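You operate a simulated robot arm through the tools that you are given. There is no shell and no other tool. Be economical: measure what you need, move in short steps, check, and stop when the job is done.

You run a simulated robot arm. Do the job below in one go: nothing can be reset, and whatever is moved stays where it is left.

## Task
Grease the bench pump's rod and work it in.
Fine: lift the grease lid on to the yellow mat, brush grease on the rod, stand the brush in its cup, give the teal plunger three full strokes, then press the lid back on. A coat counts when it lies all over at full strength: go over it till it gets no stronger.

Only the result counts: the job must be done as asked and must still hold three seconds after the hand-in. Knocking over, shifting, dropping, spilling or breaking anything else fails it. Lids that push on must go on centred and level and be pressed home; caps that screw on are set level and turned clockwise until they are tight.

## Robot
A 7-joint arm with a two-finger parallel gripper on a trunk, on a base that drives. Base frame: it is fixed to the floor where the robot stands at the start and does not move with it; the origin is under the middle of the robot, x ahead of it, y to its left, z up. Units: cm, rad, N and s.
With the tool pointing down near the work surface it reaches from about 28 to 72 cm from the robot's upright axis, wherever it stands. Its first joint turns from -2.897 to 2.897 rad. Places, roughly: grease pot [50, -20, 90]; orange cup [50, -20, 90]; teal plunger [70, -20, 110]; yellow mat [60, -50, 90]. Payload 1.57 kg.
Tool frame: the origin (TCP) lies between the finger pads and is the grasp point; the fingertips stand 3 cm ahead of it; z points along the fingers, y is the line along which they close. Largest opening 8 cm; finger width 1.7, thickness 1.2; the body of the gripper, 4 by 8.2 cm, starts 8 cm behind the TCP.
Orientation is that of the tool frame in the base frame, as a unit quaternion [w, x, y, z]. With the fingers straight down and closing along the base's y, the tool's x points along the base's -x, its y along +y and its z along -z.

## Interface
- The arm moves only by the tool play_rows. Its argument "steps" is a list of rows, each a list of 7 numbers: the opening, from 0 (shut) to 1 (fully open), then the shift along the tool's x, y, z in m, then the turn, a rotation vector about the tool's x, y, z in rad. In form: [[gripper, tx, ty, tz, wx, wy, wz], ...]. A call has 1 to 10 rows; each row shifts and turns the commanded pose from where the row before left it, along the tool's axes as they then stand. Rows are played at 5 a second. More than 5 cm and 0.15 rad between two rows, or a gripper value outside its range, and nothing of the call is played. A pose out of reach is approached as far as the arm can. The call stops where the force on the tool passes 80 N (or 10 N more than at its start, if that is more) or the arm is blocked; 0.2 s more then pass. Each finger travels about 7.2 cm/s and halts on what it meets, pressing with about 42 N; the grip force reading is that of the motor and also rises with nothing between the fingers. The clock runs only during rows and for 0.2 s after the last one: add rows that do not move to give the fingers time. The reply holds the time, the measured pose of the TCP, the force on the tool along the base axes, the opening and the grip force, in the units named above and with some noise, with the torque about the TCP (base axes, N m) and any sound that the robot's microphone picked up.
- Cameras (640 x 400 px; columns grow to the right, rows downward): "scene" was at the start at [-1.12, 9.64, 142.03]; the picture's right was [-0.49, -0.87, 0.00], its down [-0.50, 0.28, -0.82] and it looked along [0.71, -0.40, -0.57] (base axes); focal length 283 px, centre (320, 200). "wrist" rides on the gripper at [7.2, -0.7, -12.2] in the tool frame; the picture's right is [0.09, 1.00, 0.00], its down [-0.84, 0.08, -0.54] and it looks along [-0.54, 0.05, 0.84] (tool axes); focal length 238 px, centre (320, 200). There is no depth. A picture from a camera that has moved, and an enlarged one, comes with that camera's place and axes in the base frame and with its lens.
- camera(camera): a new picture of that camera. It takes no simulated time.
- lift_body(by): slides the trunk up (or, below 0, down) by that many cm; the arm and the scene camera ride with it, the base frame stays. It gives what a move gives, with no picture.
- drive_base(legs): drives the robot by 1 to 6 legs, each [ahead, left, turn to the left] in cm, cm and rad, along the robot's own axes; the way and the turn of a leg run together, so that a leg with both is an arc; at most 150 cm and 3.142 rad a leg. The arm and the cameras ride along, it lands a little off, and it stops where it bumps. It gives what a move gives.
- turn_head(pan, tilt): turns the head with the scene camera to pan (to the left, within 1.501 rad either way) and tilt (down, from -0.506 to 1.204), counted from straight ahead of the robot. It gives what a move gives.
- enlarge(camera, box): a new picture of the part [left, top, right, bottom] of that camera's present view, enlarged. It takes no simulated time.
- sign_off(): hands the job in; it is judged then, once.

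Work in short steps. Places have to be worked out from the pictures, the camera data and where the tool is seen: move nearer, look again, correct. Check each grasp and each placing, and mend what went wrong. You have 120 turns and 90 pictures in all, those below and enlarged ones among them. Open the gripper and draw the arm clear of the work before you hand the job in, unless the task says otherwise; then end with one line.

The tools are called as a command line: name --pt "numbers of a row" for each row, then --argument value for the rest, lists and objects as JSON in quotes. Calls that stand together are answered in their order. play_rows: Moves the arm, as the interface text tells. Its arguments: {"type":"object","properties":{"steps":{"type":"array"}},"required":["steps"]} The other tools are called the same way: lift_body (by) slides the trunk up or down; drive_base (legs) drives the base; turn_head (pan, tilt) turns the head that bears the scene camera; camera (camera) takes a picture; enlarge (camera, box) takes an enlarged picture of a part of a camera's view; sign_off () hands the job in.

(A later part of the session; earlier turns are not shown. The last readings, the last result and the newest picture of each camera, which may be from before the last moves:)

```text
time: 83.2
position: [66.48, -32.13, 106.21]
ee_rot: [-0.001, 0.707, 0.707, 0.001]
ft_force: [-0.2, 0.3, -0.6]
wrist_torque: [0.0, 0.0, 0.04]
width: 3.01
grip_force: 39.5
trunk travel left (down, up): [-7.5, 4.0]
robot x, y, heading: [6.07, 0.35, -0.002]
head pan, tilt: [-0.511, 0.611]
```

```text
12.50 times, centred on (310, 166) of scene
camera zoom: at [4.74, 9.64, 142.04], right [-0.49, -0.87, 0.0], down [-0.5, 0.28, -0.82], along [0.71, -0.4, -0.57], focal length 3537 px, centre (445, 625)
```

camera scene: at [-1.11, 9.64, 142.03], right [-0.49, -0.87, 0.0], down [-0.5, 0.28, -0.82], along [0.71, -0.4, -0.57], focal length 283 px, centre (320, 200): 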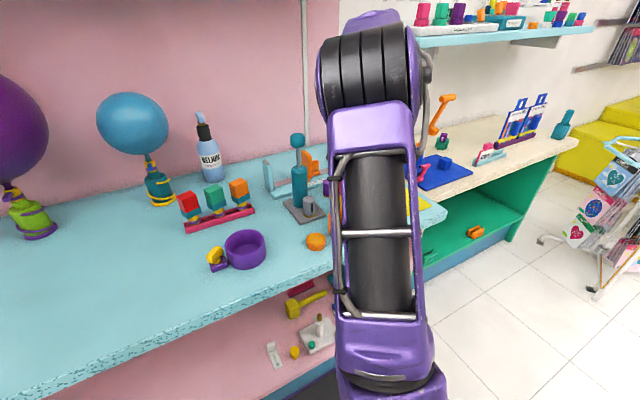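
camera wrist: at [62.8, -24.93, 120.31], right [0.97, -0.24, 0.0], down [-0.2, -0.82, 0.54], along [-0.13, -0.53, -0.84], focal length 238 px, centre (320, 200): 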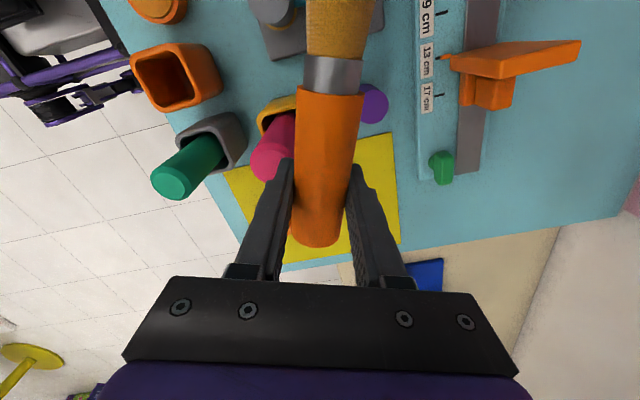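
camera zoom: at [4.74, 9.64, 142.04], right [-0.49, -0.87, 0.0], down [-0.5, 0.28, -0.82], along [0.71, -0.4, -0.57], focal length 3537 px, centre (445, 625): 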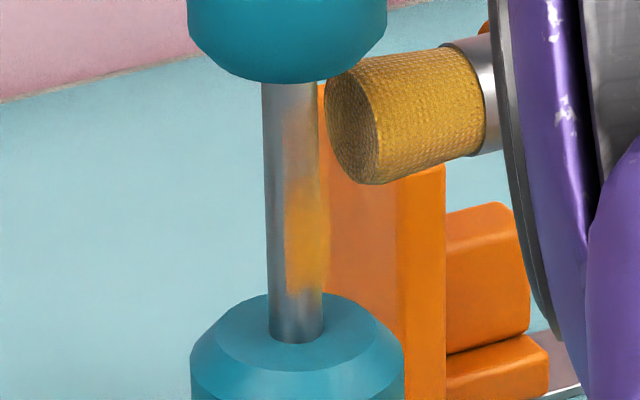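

Coat builds slowly with contact time and pressure. I'll press a little firmer at three heights with small sweeps.

play_rows --pt "0 0.014 -0.002 -0.014 0 0 0" --pt "0 0.001 0.004 0 0 0 0" --pt "0 0 -0.008 0 0 0 0" --pt "0 0 0.008 0 0 0 0" --pt "0 0 -0.008 0 0 0 0" --pt "0 0 0.008 0 0 0 0" --pt "0 0 -0.008 0 0 0 0" --pt "0 0 0.008 0 0 0 0" --pt "0 0 -0.008 0 0 0 0" --pt "0 0 0.004 0 0 0 0"

play_rows --pt "0 -0.006 0 0.018 0 0 0" --pt "0 0.006 0.004 0 0 0 0" --pt "0 0 -0.008 0 0 0 0" --pt "0 0 0.008 0 0 0 0" --pt "0 0 -0.008 0 0 0 0" --pt "0 0 0.008 0 0 0 0" --pt "0 0 -0.008 0 0 0 0" --pt "0 0 0.008 0 0 0 0" --pt "0 0 -0.008 0 0 0 0" --pt "0 0 0.004 0 0 0 0"

play_rows --pt "0 -0.006 0 0.018 0 0 0" --pt "0 0.006 0.004 0 0 0 0" --pt "0 0 -0.008 0 0 0 0" --pt "0 0 0.008 0 0 0 0" --pt "0 0 -0.008 0 0 0 0" --pt "0 0 0.008 0 0 0 0" --pt "0 0 -0.008 0 0 0 0" --pt "0 0 0.008 0 0 0 0" --pt "0 0 -0.004 0 0 0 0" --pt "0 -0.02 0 -0.01 0 0 0"

enlarge --camera "scene" --box '[297, 150, 323, 182]'

```text
time: 85.4
position: [65.94, -30.71, 107.57]
ee_rot: [-0.001, 0.706, 0.708, 0.0]
ft_force: [-5.7, -5.9, -2.8]
wrist_torque: [-0.15, -0.01, 0.59]
width: 3.02
grip_force: 39.4
trunk travel left (down, up): [-7.5, 4.0]
robot x, y, heading: [6.1, -0.05, 0.001]
head pan, tilt: [-0.511, 0.611]
```

```text
time: 87.6
position: [65.95, -30.74, 105.84]
ee_rot: [0.0, 0.708, 0.706, 0.0]
ft_force: [-5.4, -6.9, 0.6]
wrist_torque: [0.07, 0.0, 0.58]
width: 3.02
grip_force: 39.1
trunk travel left (down, up): [-7.5, 4.0]
robot x, y, heading: [5.64, 0.0, -0.001]
head pan, tilt: [-0.511, 0.611]
```

```text
time: 89.8
position: [65.97, -32.63, 104.97]
ee_rot: [-0.001, 0.706, 0.708, 0.0]
ft_force: [0.1, -0.2, -0.8]
wrist_torque: [-0.02, -0.01, -0.02]
width: 3.01
grip_force: 39.8
trunk travel left (down, up): [-7.5, 4.0]
robot x, y, heading: [6.13, 0.02, -0.002]
head pan, tilt: [-0.511, 0.611]
```

```text
12.50 times, centred on (310, 166) of scene
camera zoom: at [4.74, 9.66, 142.03], right [-0.49, -0.87, 0.0], down [-0.5, 0.28, -0.82], along [0.71, -0.4, -0.57], focal length 3537 px, centre (445, 625)
```

zoom: 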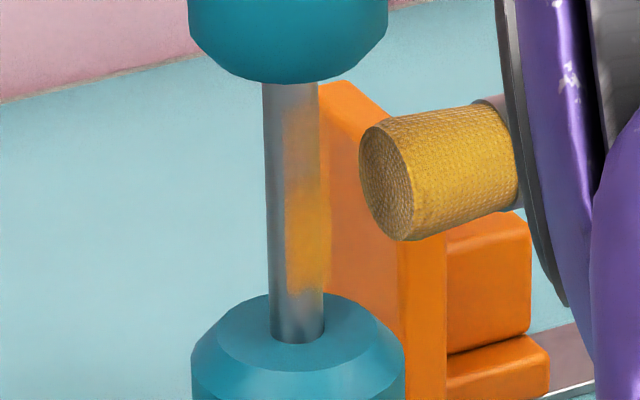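

The coat hardly changes any more and the bristles look paler, so the brush is nearly empty. Return to the pot to reload: back off, go over, and pitch the bristles down.

play_rows --pt "0 -0.015 0 -0.02 0 0 0" --pt "0 0 -0.02 -0.025 0 0 0" --pt "0 0 -0.04 -0.01 0 0 0" --pt "0 0 -0.04 0 0 0 0" --pt "0 0 -0.04 0 0 0 0" --pt "0 0 -0.042 0 0 0 0" --pt "0 0.044 0 0 0 0 0" --pt "0 0.044 0 0 0 0 0" --pt "0 0.044 0 0 0 0 0" --pt "0 0.044 0 0 0 0 0"

play_rows --pt "0 0 0 0 0 -0.147 0" --pt "0 0 0 0 0 -0.147 0" --pt "0 0 0 0 0 -0.147 0" --pt "0 0 0 0 0 -0.147 0" --pt "0 0 0 0 0 -0.147 0" --pt "0 0 0 0 0 -0.147 0" --pt "0 0 0 0 0 -0.147 0" --pt "0 0 0 0 0 -0.147 0" --pt "0 0 0 0 0 -0.147 0" --pt "0 0 0 0 0 -0.147 0"

play_rows --pt "0 0 0 0 0 -0.101 0" --pt "0 0 0 0 0 0 0" --pt "0 0 0 0 0 0 0"

camera --camera "scene"

```text
time: 92.0
position: [47.18, -16.25, 110.44]
ee_rot: [0.0, 0.707, 0.707, 0.0]
ft_force: [-0.4, -1.4, -0.3]
wrist_torque: [-0.01, -0.01, 0.0]
width: 3.02
grip_force: 39.6
out of reach, approached as far as the arm can: row 1
trunk travel left (down, up): [-7.5, 4.0]
robot x, y, heading: [5.96, 0.15, 0.001]
head pan, tilt: [-0.511, 0.611]
```

```text
time: 94.2
position: [47.55, -16.39, 110.34]
ee_rot: [0.475, 0.524, 0.524, -0.474]
ft_force: [-0.7, -0.2, -0.8]
wrist_torque: [0.03, -0.05, 0.01]
width: 2.99
grip_force: 40.0
trunk travel left (down, up): [-7.5, 4.0]
robot x, y, heading: [5.73, -0.1, 0.001]
head pan, tilt: [-0.511, 0.611]
```

```text
time: 95.0
position: [47.56, -16.28, 110.41]
ee_rot: [0.5, 0.5, 0.5, -0.5]
ft_force: [0.5, 0.3, -0.3]
wrist_torque: [-0.05, 0.01, -0.04]
width: 3.05
grip_force: 39.6
trunk travel left (down, up): [-7.5, 4.0]
robot x, y, heading: [5.88, 0.3, 0.003]
head pan, tilt: [-0.511, 0.611]
```

```text
25 pictures are left
camera scene: at [4.74, 9.64, 142.03], right [-0.49, -0.87, 0.0], down [-0.5, 0.28, -0.82], along [0.71, -0.4, -0.57], focal length 283 px, centre (320, 200)
```

scene: 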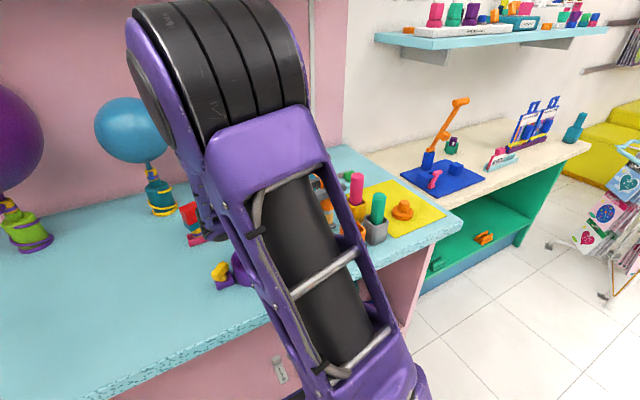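

Pointing -y, the wrist would come near the purple bowl when lowered; swing the tool about the vertical to point +x as in the first dip.

play_rows --pt "0 0 0 0 -0.147 0 0" --pt "0 0 0 0 -0.147 0 0" --pt "0 0 0 0 -0.147 0 0" --pt "0 0 0 0 -0.147 0 0" --pt "0 0 0 0 -0.147 0 0" --pt "0 0 0 0 -0.147 0 0" --pt "0 0 0 0 -0.147 0 0" --pt "0 0 0 0 -0.147 0 0" --pt "0 0 0 0 -0.147 0 0" --pt "0 0 0 0 -0.147 0 0"

play_rows --pt "0 0 0 0 -0.101 0 0" --pt "0 0.035 0 0.002 0 0 0" --pt "0 0.035 0 0 0 0 0" --pt "0 0 0 0 0 0 0"

```text
time: 97.2
position: [56.16, -0.16, 113.37]
ee_rot: [0.704, 0.05, 0.707, -0.045]
ft_force: [0.3, -0.2, -0.8]
wrist_torque: [0.01, 0.0, 0.04]
width: 3.01
grip_force: 39.0
out of reach, approached as far as the arm can: row 5, 6, 7, 8, 9, 10
trunk travel left (down, up): [-7.5, 4.0]
robot x, y, heading: [5.63, 0.12, -0.002]
head pan, tilt: [-0.511, 0.611]
```

```text
time: 98.2
position: [56.77, 6.8, 107.12]
ee_rot: [0.707, 0.003, 0.707, -0.003]
ft_force: [1.2, 0.2, -1.0]
wrist_torque: [-0.02, 0.01, 0.01]
width: 3.02
grip_force: 39.0
out of reach, approached as far as the arm can: row 1, 2, 3
trunk travel left (down, up): [-7.5, 4.0]
robot x, y, heading: [5.71, -0.25, 0.0]
head pan, tilt: [-0.511, 0.611]
```

The arm drifted in an awkward configuration (56.8, 6.8, 107). Raise first, then unwind the way I came.

play_rows --pt "0 -0.035 0 0 0 0 0" --pt "0 -0.035 0 0 0 0 0" --pt "0 0 0 0 0 0 0"

play_rows --pt "0 0 0 0 0.147 0 0" --pt "0 0 0 0 0.147 0 0" --pt "0 0 0 0 0 0 0"

```text
time: 99.0
position: [56.47, 6.98, 114.11]
ee_rot: [0.707, 0.0, 0.707, 0.0]
ft_force: [-0.3, -0.4, -0.7]
wrist_torque: [0.03, 0.04, 0.03]
width: 3.01
grip_force: 39.8
trunk travel left (down, up): [-7.5, 4.0]
robot x, y, heading: [6.08, 0.15, 0.002]
head pan, tilt: [-0.511, 0.611]
```

```text
time: 99.8
position: [56.46, 6.8, 114.0]
ee_rot: [0.699, 0.104, 0.699, -0.104]
ft_force: [-0.4, -0.2, -0.7]
wrist_torque: [-0.01, -0.01, 0.01]
width: 3.05
grip_force: 39.4
trunk travel left (down, up): [-7.5, 4.0]
robot x, y, heading: [5.58, 0.11, -0.003]
head pan, tilt: [-0.511, 0.611]
```

It is tracking again. Straighten and pitch the tool down here (high and clear).

play_rows --pt "0 0 0 0 -0.147 0 0" --pt "0 0 0 0 -0.147 0 0" --pt "0 0 0 0 0 0.145 0" --pt "0 0 0 0 0 0.145 0" --pt "0 0 0 0 0 0.145 0" --pt "0 0 0 0 0 0.145 0" --pt "0 0 0 0 0 0.145 0" --pt "0 0 0 0 0 0.145 0" --pt "0 0 0 0 0 0.145 0" --pt "0 0 0 0 0 0.145 0"

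play_rows --pt "0 0 0 0 0 0.145 0" --pt "0 0 0 0 0 0.145 0" --pt "0 0 0 0 0 0.121 0" --pt "0 0.03 0 0 0 0 0" --pt "0 0.03 0 0 0 0 0" --pt "0 0.027 0 0 0 0 0" --pt "0 0 -0.045 0 0 0 0" --pt "0 0 -0.045 0 0 0 0" --pt "0 0 -0.045 0 0 0 0"

play_rows --pt "0 0 -0.045 0 0 0 0" --pt "0 0 -0.053 0 0 0 0" --pt "0 0 0 0 0 0 0"

```text
time: 102.0
position: [56.69, 5.8, 114.38]
ee_rot: [0.246, 0.012, 0.969, -0.013]
ft_force: [-0.3, 0.5, 0.0]
wrist_torque: [0.02, -0.01, 0.01]
width: 3.0
grip_force: 39.7
out of reach, approached as far as the arm can: row 7
trunk travel left (down, up): [-7.5, 4.0]
robot x, y, heading: [5.81, 0.2, 0.002]
head pan, tilt: [-0.511, 0.611]
```

```text
time: 104.0
position: [47.56, -7.46, 113.77]
ee_rot: [0.044, 0.014, 0.999, -0.009]
ft_force: [0.6, 0.0, 0.3]
wrist_torque: [0.0, -0.01, -0.02]
width: 3.03
grip_force: 39.3
trunk travel left (down, up): [-7.5, 4.0]
robot x, y, heading: [5.72, -0.03, 0.001]
head pan, tilt: [-0.511, 0.611]
```

```text
refused: row 2 steps farther than a row can; nothing moved
```

Correct the small residual tilt, move over the pot, then pitch to horizontal as in the first time.

play_rows --pt "0 0 0 0 -0.018 0.088 -0.028" --pt "0 0 -0.045 0 0 0 0" --pt "0 0 -0.045 0 0 0 0" --pt "0 0 0 0 0 -0.14 0" --pt "0 0 0 0 0 -0.14 0" --pt "0 0 0 0 0 -0.14 0" --pt "0 0 0 0 0 -0.14 0" --pt "0 0 0 0 0 -0.14 0" --pt "0 0 0 0 0 0 0"

play_rows --pt "0 0 0 0 0 -0.145 0" --pt "0 0 0 0 0 -0.145 0" --pt "0 0 0 0 0 -0.145 0" --pt "0 0 0 0 0 -0.145 0" --pt "0 0 0 0 0 -0.145 0" --pt "0 0 0 0 0 -0.146 0" --pt "0 0 0 0 0 0 0"

```text
time: 106.0
position: [47.99, -16.56, 113.02]
ee_rot: [0.335, 0.002, 0.942, 0.002]
ft_force: [0.2, -0.1, -1.0]
wrist_torque: [0.0, -0.04, 0.01]
width: 3.01
grip_force: 39.4
trunk travel left (down, up): [-7.5, 4.0]
robot x, y, heading: [5.56, 0.08, 0.002]
head pan, tilt: [-0.511, 0.611]
```

```text
time: 107.1
position: [46.02, -12.37, 123.5]
ee_rot: [0.724, -0.026, 0.686, 0.069]
ft_force: [0.7, 0.4, -0.1]
wrist_torque: [-0.02, 0.02, -0.04]
width: 3.01
grip_force: 40.0
out of reach, approached as far as the arm can: row 3, 5
trunk travel left (down, up): [-7.5, 4.0]
robot x, y, heading: [6.02, 0.18, 0.004]
head pan, tilt: [-0.511, 0.611]
stopped in row 5: the arm was blocked; the commanded pose is now the measured one
```

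The arm got blocked in this configuration. Pitch back to tool-down (computed correction), then drive the base back 6 cm where this motion worked before.

play_rows --pt "0 0 0 0 0.014 0.147 0.005" --pt "0 0 0 0 0.014 0.147 0.005" --pt "0 0 0 0 0.014 0.147 0.005" --pt "0 0 0 0 0.014 0.147 0.005" --pt "0 0 0 0 0.014 0.147 0.005" --pt "0 0 0 0 0.014 0.147 0.005" --pt "0 0 0 0 0.014 0.147 0.005" --pt "0 0 0 0 0.014 0.147 0.005" --pt "0 0 0 0 0.014 0.147 0.005" --pt "0 0 0 0 0.014 0.147 0.005"

play_rows --pt "0 0 0 0 0.014 0.145 0.005" --pt "0 0 0 0.035 0 0 0" --pt "0 0 0 0.035 0 0 0" --pt "0 0 0 0 0 0 0"

drive_base --legs '[[-6, 0, 0]]'

camera --camera "scene"

```text
time: 107.8
position: [47.45, -6.09, 124.51]
ee_rot: [0.622, -0.086, 0.769, 0.117]
ft_force: [0.3, -0.1, 0.0]
wrist_torque: [-0.01, -0.01, 0.0]
width: 3.02
grip_force: 39.1
trunk travel left (down, up): [-7.5, 4.0]
robot x, y, heading: [6.15, -0.13, -0.0]
head pan, tilt: [-0.511, 0.611]
stopped in row 3: the arm was blocked; the commanded pose is now the measured one
```

```text
time: 109.0
position: [52.71, -4.84, 125.29]
ee_rot: [0.594, -0.08, 0.791, 0.122]
ft_force: [-0.1, -0.3, -0.4]
wrist_torque: [-0.02, -0.03, 0.0]
width: 3.02
grip_force: 40.2
trunk travel left (down, up): [-7.5, 4.0]
robot x, y, heading: [5.79, -0.01, 0.004]
head pan, tilt: [-0.511, 0.611]
stopped in row 4: the arm was blocked; the commanded pose is now the measured one
```

```text
time: 109.9
position: [46.4, -5.0, 125.15]
ee_rot: [0.594, -0.078, 0.792, 0.119]
ft_force: [0.3, 0.3, -0.5]
wrist_torque: [0.0, 0.0, -0.01]
width: 3.02
grip_force: 39.1
trunk travel left (down, up): [-7.5, 4.0]
robot x, y, heading: [-0.36, 0.18, 0.001]
head pan, tilt: [-0.511, 0.611]
```

```text
24 pictures are left
camera scene: at [-0.27, 11.59, 143.63], right [-0.26, -0.97, 0.0], down [-0.41, 0.11, -0.91], along [0.88, -0.23, -0.42], focal length 283 px, centre (320, 200)
```

scene: 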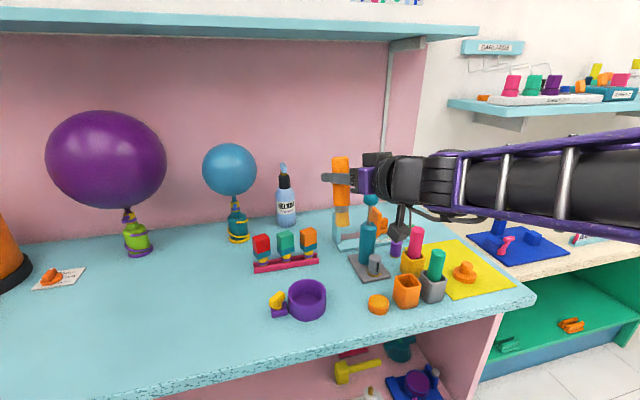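

The elbow swung out to the right and nudged the head; everything on the bench still stands. Move the TCP gently down towards (48, -16, 112) to relax the posture.

play_rows --pt "0 0.0117 -0.0123 0.0022 0 0 0" --pt "0 0.0117 -0.0123 0.0022 0 0 0" --pt "0 0.0117 -0.0123 0.0022 0 0 0" --pt "0 0.0117 -0.0123 0.0022 0 0 0" --pt "0 0.0117 -0.0123 0.0022 0 0 0" --pt "0 0.0117 -0.0123 0.0022 0 0 0" --pt "0 0.0117 -0.0123 0.0022 0 0 0" --pt "0 0.0117 -0.0123 0.0022 0 0 0"

```text
time: 111.0
position: [44.39, -9.54, 127.53]
ee_rot: [0.663, -0.077, 0.73, 0.147]
ft_force: [-0.6, 0.2, -1.2]
wrist_torque: [0.0, -0.01, -0.03]
width: 3.04
grip_force: 39.4
trunk travel left (down, up): [-7.5, 4.0]
robot x, y, heading: [-0.43, 0.04, -0.001]
head pan, tilt: [-0.511, 0.611]
stopped in row 5: the arm was blocked; the commanded pose is now the measured one
```

Blocked again. Go instead to (51, 5, 115), where this posture was free before.

play_rows --pt "0 0.0257 0.0205 0.0236 0 0 0" --pt "0 0.0257 0.0205 0.0236 0 0 0" --pt "0 0.0257 0.0205 0.0236 0 0 0" --pt "0 0.0257 0.0205 0.0236 0 0 0" --pt "0 0.0257 0.0205 0.0236 0 0 0" --pt "0 0 0 0 0 0 0"

turn_head --pan -0.511 --tilt 0.611

camera --camera "scene"

```text
time: 111.6
position: [42.33, 1.07, 131.96]
ee_rot: [0.723, -0.127, 0.644, 0.215]
ft_force: [1.0, -0.2, -1.1]
wrist_torque: [-0.04, -0.02, 0.0]
width: 3.03
grip_force: 38.6
trunk travel left (down, up): [-7.5, 4.0]
robot x, y, heading: [-0.49, -0.48, 0.001]
head pan, tilt: [-0.511, 0.611]
stopped in row 2: the arm was blocked; the commanded pose is now the measured one
```

```text
time: 112.2
position: [42.38, 1.29, 132.03]
ee_rot: [0.723, -0.127, 0.644, 0.215]
ft_force: [1.2, -0.4, -0.2]
wrist_torque: [0.02, -0.05, 0.01]
width: 3.05
grip_force: 39.6
trunk travel left (down, up): [-7.5, 4.0]
robot x, y, heading: [-0.73, -0.26, -0.002]
head pan, tilt: [-0.511, 0.611]
```

```text
23 pictures are left
camera scene: at [-1.11, 10.53, 141.94], right [-0.39, -0.92, 0.0], down [-0.54, 0.23, -0.81], along [0.75, -0.32, -0.58], focal length 283 px, centre (320, 200)
```

scene: 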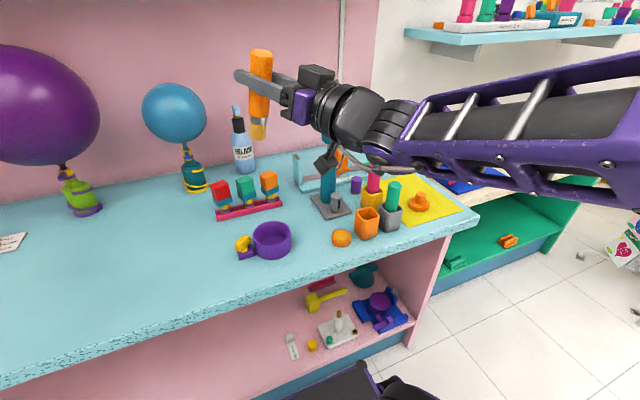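

The posture is awkward. Try a pure corrective rotation toward tool-down with a little forward motion, in a short call.

play_rows --pt "0 0 0 0.015 0.038 0.127 0.022" --pt "0 0 0 0.015 0.038 0.127 0.022" --pt "0 0 0 0.015 0.038 0.127 0.022" --pt "0 0 0 0.015 0.038 0.127 0.022"

play_rows --pt "0 0 0 0.015 0.038 0.127 0.022" --pt "0 0 0 0.015 0.038 0.127 0.022" --pt "0 0 0 0.015 0.038 0.127 0.022" --pt "0 0 0 0.015 0.038 0.127 0.022"

```text
time: 113.0
position: [44.41, 2.85, 134.81]
ee_rot: [0.616, -0.103, 0.749, 0.223]
ft_force: [0.3, -0.1, -0.8]
wrist_torque: [0.02, -0.01, 0.02]
width: 3.02
grip_force: 40.2
trunk travel left (down, up): [-7.5, 4.0]
robot x, y, heading: [-0.41, -0.06, -0.0]
head pan, tilt: [-0.511, 0.611]
stopped in row 4: the arm was blocked; the commanded pose is now the measured one
```

```text
time: 113.6
position: [42.4, 2.65, 140.44]
ee_rot: [0.583, -0.097, 0.767, 0.249]
ft_force: [0.3, -0.3, -0.7]
wrist_torque: [0.02, 0.0, -0.01]
width: 3.06
grip_force: 40.0
trunk travel left (down, up): [-7.5, 4.0]
robot x, y, heading: [-0.39, 0.05, -0.001]
head pan, tilt: [-0.511, 0.611]
stopped in row 2: the arm was blocked; the commanded pose is now the measured one
```

The TCP keeps climbing; I need to see the arm's posture. Turn the head toward it and take one picture.

turn_head --pan -0.8 --tilt 0.35

camera --camera "scene"

```text
time: 114.4
position: [42.6, 2.81, 140.08]
ee_rot: [0.579, -0.097, 0.771, 0.246]
ft_force: [-1.2, -0.2, -1.4]
wrist_torque: [0.02, 0.0, 0.02]
width: 3.03
grip_force: 39.1
trunk travel left (down, up): [-7.5, 4.0]
robot x, y, heading: [-0.18, -0.31, 0.002]
head pan, tilt: [-0.799, 0.351]
```

```text
22 pictures are left
camera scene: at [-2.68, 7.31, 144.39], right [-0.71, -0.7, 0.0], down [-0.24, 0.25, -0.94], along [0.66, -0.67, -0.35], focal length 283 px, centre (320, 200)
```

scene: 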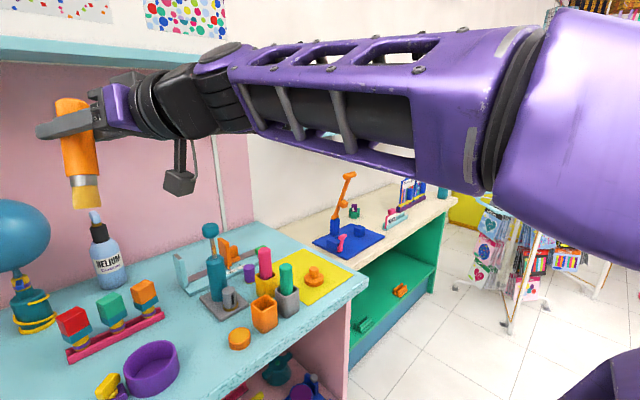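

The elbow is swung far out to the right with the forearm level. Moving the hand to the right and forward should straighten the arm and unwind it.

play_rows --pt "0 -0.001 -0.0386 -0.0085 0 0 0" --pt "0 -0.001 -0.0386 -0.0085 0 0 0" --pt "0 -0.001 -0.0386 -0.0085 0 0 0" --pt "0 -0.001 -0.0386 -0.0085 0 0 0"

play_rows --pt "0 -0.001 -0.0386 -0.0085 0 0 0" --pt "0 -0.001 -0.0386 -0.0085 0 0 0" --pt "0 -0.001 -0.0386 -0.0085 0 0 0" --pt "0 -0.001 -0.0386 -0.0085 0 0 0"

```text
time: 115.4
position: [46.61, -12.1, 137.08]
ee_rot: [0.582, -0.098, 0.769, 0.246]
ft_force: [-0.1, 0.0, -0.6]
wrist_torque: [-0.02, 0.01, -0.03]
width: 3.04
grip_force: 39.8
trunk travel left (down, up): [-7.5, 4.0]
robot x, y, heading: [-0.6, -0.18, -0.002]
head pan, tilt: [-0.799, 0.351]
```

```text
time: 116.4
position: [50.38, -27.34, 134.26]
ee_rot: [0.581, -0.097, 0.77, 0.247]
ft_force: [0.9, 0.2, -0.4]
wrist_torque: [0.01, 0.0, 0.01]
width: 3.02
grip_force: 39.4
trunk travel left (down, up): [-7.5, 4.0]
robot x, y, heading: [-0.18, -0.29, -0.001]
head pan, tilt: [-0.799, 0.351]
```

It follows well. Stretch further forward-right, then come back to a normal spot in front of the bench and see if it tracks.

play_rows --pt "0 0.0044 -0.0354 0.0118 0 0 0" --pt "0 0.0044 -0.0354 0.0118 0 0 0" --pt "0 0.0044 -0.0354 0.0118 0 0 0" --pt "0 0.0044 -0.0354 0.0118 0 0 0" --pt "0 0.0044 -0.0354 0.0118 0 0 0" --pt "0 0 0 0 0 0 0"

play_rows --pt "0 0 0 0 0 0.1 0.0" --pt "0 0 0 0.03 0 0.1 0" --pt "0 0 0 0.03 0 0 0" --pt "0 0 0 0.03 0 0 0" --pt "0 0 0 0 0 0 0"

camera --camera "scene"

```text
time: 117.8
position: [62.4, -39.17, 126.36]
ee_rot: [0.581, -0.098, 0.769, 0.248]
ft_force: [-0.1, 0.0, -0.7]
wrist_torque: [0.01, 0.0, 0.01]
width: 3.04
grip_force: 39.6
trunk travel left (down, up): [-7.5, 4.0]
robot x, y, heading: [-0.03, -0.09, 0.005]
head pan, tilt: [-0.799, 0.351]
```

```text
time: 119.0
position: [68.5, -33.4, 122.38]
ee_rot: [0.502, -0.121, 0.824, 0.235]
ft_force: [0.1, 0.8, -0.4]
wrist_torque: [0.0, 0.01, 0.02]
width: 3.02
grip_force: 39.2
out of reach, approached as far as the arm can: row 2
trunk travel left (down, up): [-7.5, 4.0]
robot x, y, heading: [-0.36, 0.09, -0.005]
head pan, tilt: [-0.799, 0.351]
```

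```text
21 pictures are left
camera scene: at [-2.67, 7.3, 144.4], right [-0.72, -0.7, 0.0], down [-0.24, 0.25, -0.94], along [0.65, -0.67, -0.34], focal length 283 px, centre (320, 200)
```

scene: 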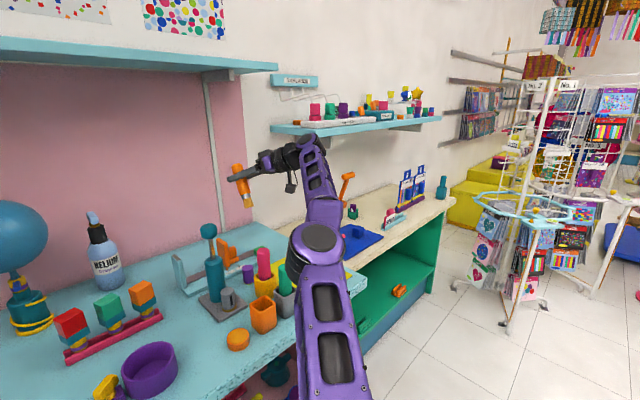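

The arm is straightened now with the elbow back in plane. Retract to about (50, -37, 118) and rotate to tool-down.

play_rows --pt "0 0.0236 0.0066 -0.0288 0 0 0" --pt "0 0.0236 0.0066 -0.0288 0 0 0" --pt "0 0.0236 0.0066 -0.0288 0 0 0" --pt "0 0.0236 0.0066 -0.0288 0 0 0" --pt "0 0.0236 0.0066 -0.0288 0 0 0"

play_rows --pt "0 0 0 0 0.0555 0.1185 0.0285" --pt "0 0 0 0 0.0555 0.1185 0.0285" --pt "0 0 0 0 0.0555 0.1185 0.0285" --pt "0 0 0 0 0.0555 0.1185 0.0285" --pt "0 0 0 0 0.0555 0.1185 0.0285" --pt "0 0 0 0 0.0555 0.1185 0.0285" --pt "0 0 0 0 0.0555 0.1185 0.0285" --pt "0 0 0 0 0.0555 0.1185 0.0285" --pt "0 0 0 0 0.0555 0.1185 0.0285"

```text
time: 120.2
position: [56.0, -44.15, 121.64]
ee_rot: [0.501, -0.122, 0.824, 0.236]
ft_force: [0.4, 0.6, 0.3]
wrist_torque: [0.02, 0.02, 0.03]
width: 3.04
grip_force: 39.4
out of reach, approached as far as the arm can: row 1, 2, 3, 4, 5
trunk travel left (down, up): [-7.5, 4.0]
robot x, y, heading: [-0.33, 0.24, -0.001]
head pan, tilt: [-0.799, 0.351]
```

```text
time: 122.2
position: [49.71, -37.42, 118.98]
ee_rot: [-0.001, -0.001, 1.0, 0.0]
ft_force: [0.1, 0.4, -1.0]
wrist_torque: [-0.02, 0.03, -0.01]
width: 3.0
grip_force: 39.4
out of reach, approached as far as the arm can: row 2, 3, 4, 5, 6, 7, 8, 9
trunk travel left (down, up): [-7.5, 4.0]
robot x, y, heading: [-0.29, 0.04, 0.002]
head pan, tilt: [-0.799, 0.351]
```

Tool-down restored. Go to the known-good place (40, -24, 109) and pitch to horizontal as the first time; restore the head view.

play_rows --pt "0 0.045 0 0 0 0 0" --pt "0 0.045 0 0 0 0 0" --pt "0 0.007 0.045 0 0 0 0" --pt "0 0 0.045 0.02 0 0 0" --pt "0 0 0.044 0.03 0 0 0" --pt "0 0 0 0.04 0 0 0" --pt "0 0 0 0 0 0 0"

play_rows --pt "0 0 0 0 0 -0.14 0" --pt "0 0 0 0 0 -0.14 0" --pt "0 0 0 0 0 -0.14 0" --pt "0 0 0 0 0 -0.14 0" --pt "0 0 0 0 0 -0.14 0"

turn_head --pan -0.511 --tilt 0.611

```text
refused: row 5 steps farther than a row can; nothing moved
```

```text
time: 123.4
position: [49.96, -37.4, 119.0]
ee_rot: [0.344, -0.001, 0.939, 0.001]
ft_force: [-0.8, -0.3, -0.8]
wrist_torque: [-0.02, -0.01, -0.04]
width: 3.01
grip_force: 39.2
trunk travel left (down, up): [-7.5, 4.0]
robot x, y, heading: [-0.79, 0.23, -0.001]
head pan, tilt: [-0.799, 0.351]
```

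```text
time: 124.2
position: [49.96, -37.44, 118.87]
ee_rot: [0.343, -0.001, 0.939, 0.0]
ft_force: [0.7, -1.1, 0.1]
wrist_torque: [0.0, -0.02, -0.03]
width: 3.01
grip_force: 39.5
trunk travel left (down, up): [-7.5, 4.0]
robot x, y, heading: [-0.27, -0.14, 0.002]
head pan, tilt: [-0.511, 0.611]
```

The pitch partly happened here and tracks well; complete it and then shift to above the pot.

play_rows --pt "0 0 0 0 0 -0.145 0" --pt "0 0 0 0 0 -0.145 0" --pt "0 0 0 0 0 -0.145 0" --pt "0 0 0 0 0 -0.145 0" --pt "0 0 0 0 0 -0.145 0" --pt "0 0 0 0 0 -0.146 0" --pt "0 0 0 0 0 0 0"

play_rows --pt "0 0 0.042 0 0 0 0" --pt "0 0 0.042 0 0 0 0" --pt "0 0 0.042 0 0 0 0" --pt "0 0 0.042 -0.01 0 0 0" --pt "0 0 0.042 -0.012 0 0 0" --pt "0 0.04 0 0 0 0 0" --pt "0 0.04 0 0 0 0 0" --pt "0 0 0 0 0 0 0"

```text
time: 125.8
position: [49.92, -37.6, 119.01]
ee_rot: [0.708, -0.001, 0.706, 0.001]
ft_force: [-0.6, -0.5, 0.2]
wrist_torque: [-0.02, -0.02, 0.0]
width: 2.99
grip_force: 39.5
trunk travel left (down, up): [-7.5, 4.0]
robot x, y, heading: [-0.37, -0.13, -0.003]
head pan, tilt: [-0.511, 0.611]
```

```text
time: 127.5
position: [47.66, -16.41, 111.23]
ee_rot: [0.707, 0.0, 0.707, 0.0]
ft_force: [-0.5, 0.3, -1.5]
wrist_torque: [0.02, 0.01, 0.01]
width: 2.99
grip_force: 39.9
trunk travel left (down, up): [-7.5, 4.0]
robot x, y, heading: [-0.29, -0.02, -0.004]
head pan, tilt: [-0.511, 0.611]
```

Back on track. Dip the bristles again down to just above the pot floor, hold, and raise.

play_rows --pt "0 0.04 0 0 0 0 0" --pt "0 0.04 0 0 0 0 0" --pt "0 0.02 0 0 0 0 0" --pt "0 0.012 0 0 0 0 0" --pt "0 0.003 0 0 0 0 0" --pt "0 0 0.005 0 0 0 0" --pt "0 0 -0.01 0 0 0 0" --pt "0 0 0.005 0.004 0 0 0" --pt "0 0 0 -0.008 0 0 0" --pt "0 0 0 0.004 0 0 0"

play_rows --pt "0 0 0 0 0 0 0" --pt "0 0 0 0 0 0 0" --pt "0 -0.03 0 0 0 0 0" --pt "0 -0.04 0 0 0 0 0" --pt "0 -0.04 0 0 0 0 0" --pt "0 -0.02 0 0 0 0 0"

play_rows --pt "0 0 0 0 0 0.145 0" --pt "0 0 0 0 0 0.145 0" --pt "0 0 0 0 0 0.145 0" --pt "0 0 0 0 0 0.145 0" --pt "0 0 0 0 0 0.145 0" --pt "0 0 0 0 0 0.145 0" --pt "0 0 0 0 0 0.145 0" --pt "0 0 0 0 0 0.145 0" --pt "0 0 0 0 0 0.145 0" --pt "0 0 0 0 0 0.145 0"

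play_rows --pt "0 0 0 0 0 0.121 0" --pt "0 0 -0.04 0 0 0 0" --pt "0 0 -0.04 0 0 0 0" --pt "0 0 -0.04 0 0 0 0" --pt "0 0 -0.04 0 0 0 0" --pt "0 0 0 0 0 0 0"

```text
time: 129.8
position: [47.57, -16.52, 99.47]
ee_rot: [0.707, 0.0, 0.708, 0.001]
ft_force: [0.1, 0.9, -0.5]
wrist_torque: [0.01, -0.01, -0.01]
width: 3.01
grip_force: 39.1
trunk travel left (down, up): [-7.5, 4.0]
robot x, y, heading: [-0.48, -0.18, 0.003]
head pan, tilt: [-0.511, 0.611]
```

```text
time: 131.2
position: [47.73, -16.47, 112.39]
ee_rot: [0.707, -0.002, 0.707, 0.002]
ft_force: [-0.9, 0.2, -0.2]
wrist_torque: [-0.01, -0.02, 0.0]
width: 3.02
grip_force: 39.5
trunk travel left (down, up): [-7.5, 4.0]
robot x, y, heading: [-0.24, -0.14, -0.005]
head pan, tilt: [-0.511, 0.611]
```

```text
time: 133.3
position: [47.64, -16.45, 112.47]
ee_rot: [0.06, -0.001, 0.998, 0.001]
ft_force: [-0.2, 0.1, -0.5]
wrist_torque: [0.0, 0.0, -0.01]
width: 3.0
grip_force: 39.3
trunk travel left (down, up): [-7.5, 4.0]
robot x, y, heading: [-0.36, -0.2, 0.001]
head pan, tilt: [-0.511, 0.611]
```

```text
time: 134.8
position: [47.84, -32.15, 112.55]
ee_rot: [0.0, -0.001, 1.0, 0.0]
ft_force: [0.1, 0.0, -0.9]
wrist_torque: [0.0, 0.02, -0.02]
width: 3.02
grip_force: 39.7
trunk travel left (down, up): [-7.5, 4.0]
robot x, y, heading: [-0.42, -0.06, 0.005]
head pan, tilt: [-0.511, 0.611]
```

Smooth. Now yaw +90°, drive ahead 6 cm, and go to the right-side standoff.

play_rows --pt "0 0 0 0 0 0 0.147" --pt "0 0 0 0 0 0 0.147" --pt "0 0 0 0 0 0 0.147" --pt "0 0 0 0 0 0 0.147" --pt "0 0 0 0 0 0 0.147" --pt "0 0 0 0 0 0 0.147" --pt "0 0 0 0 0 0 0.147" --pt "0 0 0 0 0 0 0.147" --pt "0 0 0 0 0 0 0.147" --pt "0 0 0 0 0 0 0.147"

drive_base --legs '[[6, 0, 0]]'

play_rows --pt "0 -0.012 0 0 0 0 0.101" --pt "0 0 0.033 0.015 0 0 0" --pt "0 0 0.033 0.015 0 0 0" --pt "0 0 0.033 0.015 0 0 0" --pt "0 0 0 0 0 0 0"

```text
time: 136.9
position: [47.7, -32.39, 112.41]
ee_rot: [0.0, 0.67, 0.742, 0.0]
ft_force: [0.1, -0.7, -0.8]
wrist_torque: [0.01, 0.0, 0.0]
width: 2.97
grip_force: 39.0
trunk travel left (down, up): [-7.5, 4.0]
robot x, y, heading: [-0.02, -0.27, 0.002]
head pan, tilt: [-0.511, 0.611]
```

```text
time: 137.9
position: [53.74, -32.62, 112.5]
ee_rot: [0.0, 0.67, 0.743, 0.0]
ft_force: [-0.3, -1.1, 0.0]
wrist_torque: [-0.02, 0.03, 0.0]
width: 3.01
grip_force: 39.3
trunk travel left (down, up): [-7.5, 4.0]
robot x, y, heading: [5.91, 0.23, -0.002]
head pan, tilt: [-0.511, 0.611]
```

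```text
time: 139.1
position: [63.61, -33.84, 107.92]
ee_rot: [0.002, 0.707, 0.708, 0.0]
ft_force: [0.2, 0.4, -0.7]
wrist_torque: [-0.01, 0.03, 0.02]
width: 3.02
grip_force: 39.2
trunk travel left (down, up): [-7.5, 4.0]
robot x, y, heading: [5.57, 0.07, 0.003]
head pan, tilt: [-0.511, 0.611]
```

Now the front side with the flank of the bristles: slide in beside the rod and stroke in/out at three heights.

play_rows --pt "0 0.026 0 0.007 0 0 0" --pt "0 0.026 0 0 0 0 0" --pt "0 0 0.005 0 0 0 0" --pt "0 0 0.004 0 0 0 0" --pt "0 -0.008 0 0 0 0 0" --pt "0 0.014 0 0 0 0 0" --pt "0 -0.014 0 0 0 0 0" --pt "0 0.014 0 0 0 0 0" --pt "0 -0.006 0 0 0 0 0"

play_rows --pt "0 0 0 0.016 0 0 0" --pt "0 -0.008 0 0 0 0 0" --pt "0 0.014 0 0 0 0 0" --pt "0 -0.014 0 0 0 0 0" --pt "0 0.014 0 0 0 0 0" --pt "0 -0.006 0 0.014 0 0 0" --pt "0 -0.008 0 0 0 0 0" --pt "0 0.014 0 0 0 0 0" --pt "0 -0.014 0 0 0 0 0" --pt "0 0.008 0 0 0 0 0"

enlarge --camera "scene" --box '[285, 140, 335, 190]'

```text
time: 141.1
position: [64.48, -28.53, 107.52]
ee_rot: [0.0, 0.706, 0.708, 0.0]
ft_force: [-18.2, -1.3, -4.2]
wrist_torque: [-0.36, 0.1, 1.43]
width: 3.18
grip_force: 40.3
trunk travel left (down, up): [-7.5, 4.0]
robot x, y, heading: [5.86, 0.17, -0.0]
head pan, tilt: [-0.511, 0.611]
```

```text
time: 143.3
position: [64.56, -28.75, 104.39]
ee_rot: [0.002, 0.707, 0.707, 0.0]
ft_force: [-12.3, -1.6, 2.1]
wrist_torque: [0.13, 0.03, 0.96]
width: 3.23
grip_force: 41.0
trunk travel left (down, up): [-7.5, 4.0]
robot x, y, heading: [5.36, -0.57, -0.003]
head pan, tilt: [-0.511, 0.611]
```

```text
8.00 times, centred on (310, 165) of scene
camera zoom: at [4.41, 9.64, 142.04], right [-0.49, -0.87, 0.0], down [-0.5, 0.28, -0.82], along [0.71, -0.4, -0.57], focal length 2264 px, centre (400, 480)
```

zoom: 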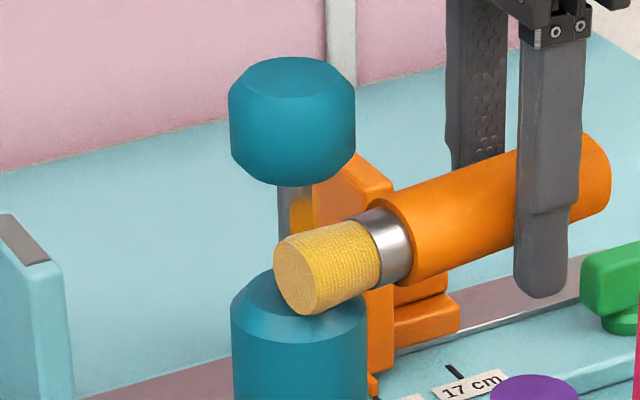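

Good flank contact at the front (a bit firm). Ease off 0.2 cm and do vertical passes, then step away and look.

play_rows --pt "0 0 -0.002 -0.01 0 0 0" --pt "0 0 0 -0.01 0 0 0" --pt "0 0 0 -0.01 0 0 0" --pt "0 0 0 0.01 0 0 0" --pt "0 0 0 0.01 0 0 0" --pt "0 0 0 0.01 0 0 0" --pt "0 0 0 -0.015 0 0 0" --pt "0 0 -0.012 0 0 0 0" --pt "0 -0.04 0 0 0 0 0" --pt "0 0 0 0 0 0 0"

enlarge --camera "scene" --box '[297, 150, 323, 182]'

```text
time: 145.5
position: [63.19, -32.43, 105.74]
ee_rot: [-0.001, 0.706, 0.709, 0.0]
ft_force: [0.6, -0.4, -1.1]
wrist_torque: [0.0, -0.01, 0.01]
width: 3.14
grip_force: 39.9
trunk travel left (down, up): [-7.5, 4.0]
robot x, y, heading: [5.91, 0.11, -0.001]
head pan, tilt: [-0.511, 0.611]
```

```text
12.50 times, centred on (310, 166) of scene
camera zoom: at [4.54, 9.65, 142.04], right [-0.49, -0.87, 0.0], down [-0.5, 0.28, -0.82], along [0.71, -0.4, -0.57], focal length 3537 px, centre (445, 625)
```

zoom: 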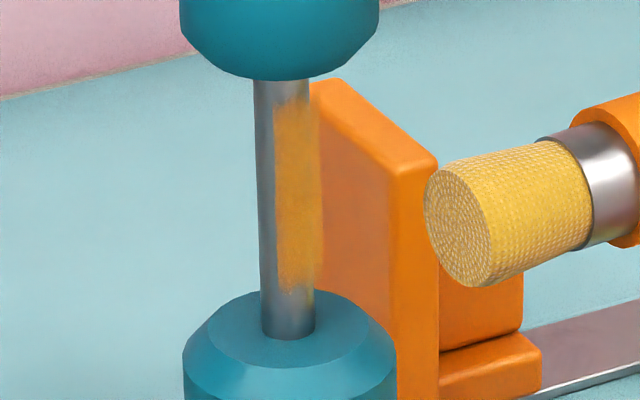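

Now a solid coat on front and right between the knob and cylinder. Next the back side: go round behind the rod and do the same from there.

play_rows --pt "0 0 0.045 -0.014 0 0 0" --pt "0 0 0.012 0 0 0 0" --pt "0 0.02 0 0 0 0 0" --pt "0 0.018 0 0 0 0 0" --pt "0 0 -0.005 0 0 0 0" --pt "0 0 -0.004 0 0 0 0" --pt "0 0 0 0 0 0 0"

```text
time: 147.1
position: [65.97, -29.49, 106.43]
ee_rot: [0.004, 0.714, 0.701, -0.004]
ft_force: [14.2, -60.6, 0.2]
wrist_torque: [-0.1, -0.03, -0.9]
width: 3.02
grip_force: 40.0
out of reach, approached as far as the arm can: row 1, 2
trunk travel left (down, up): [-7.5, 4.0]
robot x, y, heading: [5.74, 0.16, -0.004]
head pan, tilt: [-0.511, 0.611]
```

The reach fell short and the brush pressed the rod head-on (60 N). Back off and check whether anything moved.

play_rows --pt "0 -0.02 0 0 0 0 0" --pt "0 -0.015 0 0 0 0 0" --pt "0 0 0 0 0 0 0"

enlarge --camera "scene" --box '[270, 130, 370, 230]'

```text
time: 147.9
position: [66.12, -31.39, 106.43]
ee_rot: [-0.001, 0.704, 0.71, 0.001]
ft_force: [0.4, 0.7, -0.7]
wrist_torque: [0.0, 0.02, 0.02]
width: 3.0
grip_force: 39.4
trunk travel left (down, up): [-7.5, 4.0]
robot x, y, heading: [5.77, -0.18, 0.002]
head pan, tilt: [-0.511, 0.611]
```

```text
4.00 times, centred on (320, 180) of scene
camera zoom: at [4.53, 9.67, 142.04], right [-0.49, -0.87, 0.0], down [-0.5, 0.28, -0.82], along [0.71, -0.4, -0.57], focal length 1132 px, centre (320, 280)
```

zoom: 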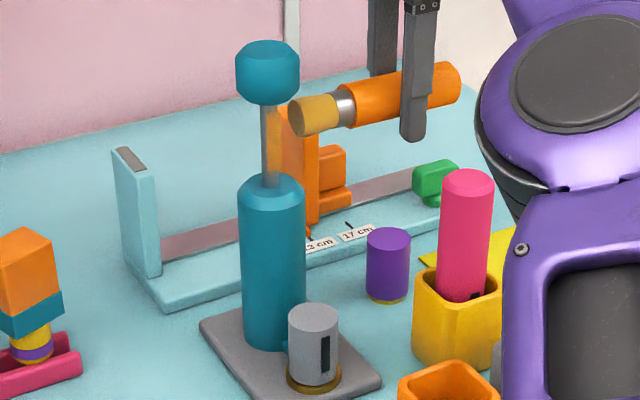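

The pump did not move (rod at the same pixel); only the brush slid back ~1 cm in the grip (tip now ≈ 8.4 cm from TCP). Go back to reload: retreat, drive back, yaw to 0.

play_rows --pt "0 0 -0.03 -0.02 0 0 0" --pt "0 0 -0.04 -0.02 0 0 0" --pt "0 0 -0.045 -0.015 0 0 0" --pt "0 0 0 0 0 0 0"

drive_base --legs '[[-6, 0, 0]]'

play_rows --pt "0 0 0 0 0 0 -0.147" --pt "0 0 0 0 0 0 -0.147" --pt "0 0 0 0 0 0 -0.147" --pt "0 0 0 0 0 0 -0.147" --pt "0 0 0 0 0 0 -0.147" --pt "0 0 0 0 0 0 -0.147" --pt "0 0 0 0 0 0 -0.147" --pt "0 0 0 0 0 0 -0.147" --pt "0 0 0 0 0 0 -0.147" --pt "0 0 0 0 0 0 -0.147"

play_rows --pt "0 0 0 0 0 0 -0.101" --pt "0 0 0.04 0 0 0 0" --pt "0 0 0.04 0 0 0 0" --pt "0 0 0.04 0 0 0 0" --pt "0 0 0.03 0 0 0 0" --pt "0 0 0 0 0 0 0"

```text
time: 148.9
position: [54.42, -31.38, 112.58]
ee_rot: [0.0, 0.706, 0.708, 0.0]
ft_force: [-0.2, -0.3, -0.1]
wrist_torque: [0.0, -0.01, -0.02]
width: 2.98
grip_force: 39.2
trunk travel left (down, up): [-7.5, 4.0]
robot x, y, heading: [4.99, -0.07, -0.0]
head pan, tilt: [-0.511, 0.611]
```

```text
time: 149.9
position: [48.44, -31.29, 112.49]
ee_rot: [0.0, 0.706, 0.709, 0.0]
ft_force: [-0.6, -0.3, -0.6]
wrist_torque: [-0.02, 0.03, 0.02]
width: 2.99
grip_force: 39.7
trunk travel left (down, up): [-7.5, 4.0]
robot x, y, heading: [-0.4, 0.08, 0.002]
head pan, tilt: [-0.511, 0.611]
```

```text
time: 152.1
position: [48.31, -31.42, 112.57]
ee_rot: [0.0, 0.048, 0.999, 0.0]
ft_force: [-0.5, 0.6, -0.8]
wrist_torque: [-0.01, -0.02, 0.01]
width: 2.99
grip_force: 39.3
trunk travel left (down, up): [-7.5, 4.0]
robot x, y, heading: [-0.72, 0.09, 0.002]
head pan, tilt: [-0.511, 0.611]
```

```text
time: 153.5
position: [48.21, -16.29, 112.78]
ee_rot: [0.0, -0.001, 1.0, 0.0]
ft_force: [0.4, 0.5, -0.2]
wrist_torque: [-0.01, 0.01, 0.01]
width: 3.02
grip_force: 38.7
trunk travel left (down, up): [-7.5, 4.0]
robot x, y, heading: [-0.54, 0.33, -0.003]
head pan, tilt: [-0.511, 0.611]
```

Pitch to horizontal over the pot (as worked before at this base position), then dip to TCP ≈ 98.6.

play_rows --pt "0 0.005 -0.002 0 0 -0.14 0" --pt "0 0 0 0 0 -0.145 0" --pt "0 0 0 0 0 -0.145 0" --pt "0 0 0 0 0 -0.145 0" --pt "0 0 0 0 0 -0.145 0" --pt "0 0 0 0 0 -0.145 0" --pt "0 0 0 0 0 -0.145 0" --pt "0 0 0 0 0 -0.145 0" --pt "0 0 0 0 0 -0.145 0" --pt "0 0 0 0 0 -0.145 0"

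play_rows --pt "0 0 0 0 0 -0.126 0" --pt "0 0.04 0 0 0 0 0" --pt "0 0.04 0 0 0 0 0" --pt "0 0.02 0 0 0 0 0" --pt "0 0 0 0 0 0 0"

```text
time: 155.7
position: [47.78, -16.48, 112.66]
ee_rot: [0.662, -0.001, 0.75, 0.001]
ft_force: [-0.5, 0.4, -0.8]
wrist_torque: [0.01, -0.04, -0.01]
width: 2.99
grip_force: 39.7
trunk travel left (down, up): [-7.5, 4.0]
robot x, y, heading: [-0.59, -0.03, -0.001]
head pan, tilt: [-0.511, 0.611]
```

```text
time: 156.9
position: [47.82, -16.63, 102.43]
ee_rot: [0.707, -0.001, 0.707, 0.001]
ft_force: [0.7, 0.2, -0.6]
wrist_torque: [0.02, -0.01, -0.01]
width: 2.99
grip_force: 39.4
trunk travel left (down, up): [-7.5, 4.0]
robot x, y, heading: [-0.66, 0.33, 0.0]
head pan, tilt: [-0.511, 0.611]
```

play_rows --pt "0 0.02 0 0 0 0 0" --pt "0 0.012 0 0 0 0 0" --pt "0 0.005 0 0 0 0 0" --pt "0 0 0 0 0 0 0"

play_rows --pt "0 0.002 0 0 0 0 0" --pt "0 0 0.005 0 0 0 0" --pt "0 0 -0.01 0 0 0 0" --pt "0 0 0.005 0.004 0 0 0" --pt "0 0 0 -0.008 0 0 0" --pt "0 0 0 0.004 0 0 0" --pt "0 0 0 0 0 0 0"

play_rows --pt "0 -0.03 0 0 0 0 0" --pt "0 -0.04 0 0 0 0 0" --pt "0 -0.04 0 0 0 0 0" --pt "0 -0.03 0 0 0 0.145 0" --pt "0 0 0 0 0 0.145 0" --pt "0 0 0 0 0 0.145 0" --pt "0 0 0 0 0 0.145 0" --pt "0 0 0 0 0 0.145 0" --pt "0 0 0 0 0 0.145 0" --pt "0 0 0 0 0 0.145 0"

play_rows --pt "0 0 0 0 0 0.145 0" --pt "0 0 0 0 0 0.145 0" --pt "0 0 0 0 0 0.145 0" --pt "0 0 0 0 0 0.121 0" --pt "0 0 0 0 0 0 -0.147" --pt "0 0 0 0 0 0 -0.147" --pt "0 0 0 0 0 0 -0.147" --pt "0 0 0 0 0 0 -0.147" --pt "0 0 0 0 0 0 -0.147" --pt "0 0 0 0 0 0 -0.147"

play_rows --pt "0 0 0 0 0 0 -0.147" --pt "0 0 0 0 0 0 -0.147" --pt "0 0 0 0 0 0 -0.147" --pt "0 0 0 0 0 0 -0.147" --pt "0 0 0 0 0 0 -0.101" --pt "0 -0.04 0 0 0 0 0" --pt "0 -0.04 0 0 0 0 0" --pt "0 -0.04 0 0 0 0 0" --pt "0 0 0 0 0 0 0"

```text
time: 157.9
position: [47.92, -16.55, 98.77]
ee_rot: [0.707, -0.002, 0.707, 0.002]
ft_force: [-0.2, 0.6, -1.0]
wrist_torque: [0.01, 0.0, 0.02]
width: 3.0
grip_force: 39.2
trunk travel left (down, up): [-7.5, 4.0]
robot x, y, heading: [-0.32, 0.06, 0.002]
head pan, tilt: [-0.511, 0.611]
```

```text
time: 159.5
position: [47.88, -16.7, 98.66]
ee_rot: [0.708, 0.0, 0.707, 0.0]
ft_force: [-0.6, 0.0, -1.0]
wrist_torque: [-0.01, 0.0, -0.02]
width: 2.99
grip_force: 39.0
trunk travel left (down, up): [-7.5, 4.0]
robot x, y, heading: [-0.56, 0.13, -0.002]
head pan, tilt: [-0.511, 0.611]
```

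```text
time: 161.7
position: [47.84, -16.79, 112.69]
ee_rot: [0.274, -0.002, 0.962, 0.001]
ft_force: [-0.5, -0.2, -0.9]
wrist_torque: [0.0, 0.03, -0.01]
width: 2.96
grip_force: 39.0
trunk travel left (down, up): [-7.5, 4.0]
robot x, y, heading: [-0.44, 0.19, -0.001]
head pan, tilt: [-0.511, 0.611]
```

```text
time: 163.9
position: [47.84, -16.62, 112.65]
ee_rot: [0.0, -0.429, 0.903, 0.0]
ft_force: [-0.1, 0.0, -0.5]
wrist_torque: [-0.01, -0.01, 0.01]
width: 2.99
grip_force: 38.8
trunk travel left (down, up): [-7.5, 4.0]
robot x, y, heading: [-0.22, 0.21, 0.001]
head pan, tilt: [-0.511, 0.611]
```

```text
time: 165.9
position: [47.6, -4.47, 112.33]
ee_rot: [0.0, 0.708, -0.706, 0.0]
ft_force: [0.5, 0.6, -0.5]
wrist_torque: [-0.01, 0.04, -0.04]
width: 2.98
grip_force: 39.4
trunk travel left (down, up): [-7.5, 4.0]
robot x, y, heading: [-0.05, 0.13, -0.005]
head pan, tilt: [-0.511, 0.611]
```

Now brush points to -y. Drive ahead 6 cm and check the bristle colour with one wrist picture.

drive_base --legs '[[6, 0, 0]]'

enlarge --camera "wrist" --box '[260, 0, 400, 100]'

```text
time: 166.9
position: [53.52, -4.41, 112.34]
ee_rot: [0.0, 0.707, -0.707, 0.001]
ft_force: [-0.4, 0.1, -0.4]
wrist_torque: [0.0, -0.02, 0.01]
width: 2.97
grip_force: 38.9
trunk travel left (down, up): [-7.5, 4.0]
robot x, y, heading: [5.62, -0.37, -0.0]
head pan, tilt: [-0.511, 0.611]
```

```text
4.00 times, centred on (330, 50) of wrist
camera zoom: at [54.14, -11.66, 124.59], right [-1.0, -0.09, 0.0], down [-0.08, 0.84, 0.54], along [-0.05, 0.54, -0.84], focal length 953 px, centre (280, 800)
```

zoom: 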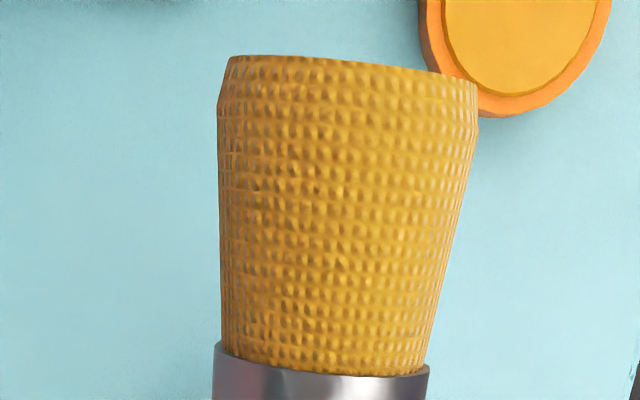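

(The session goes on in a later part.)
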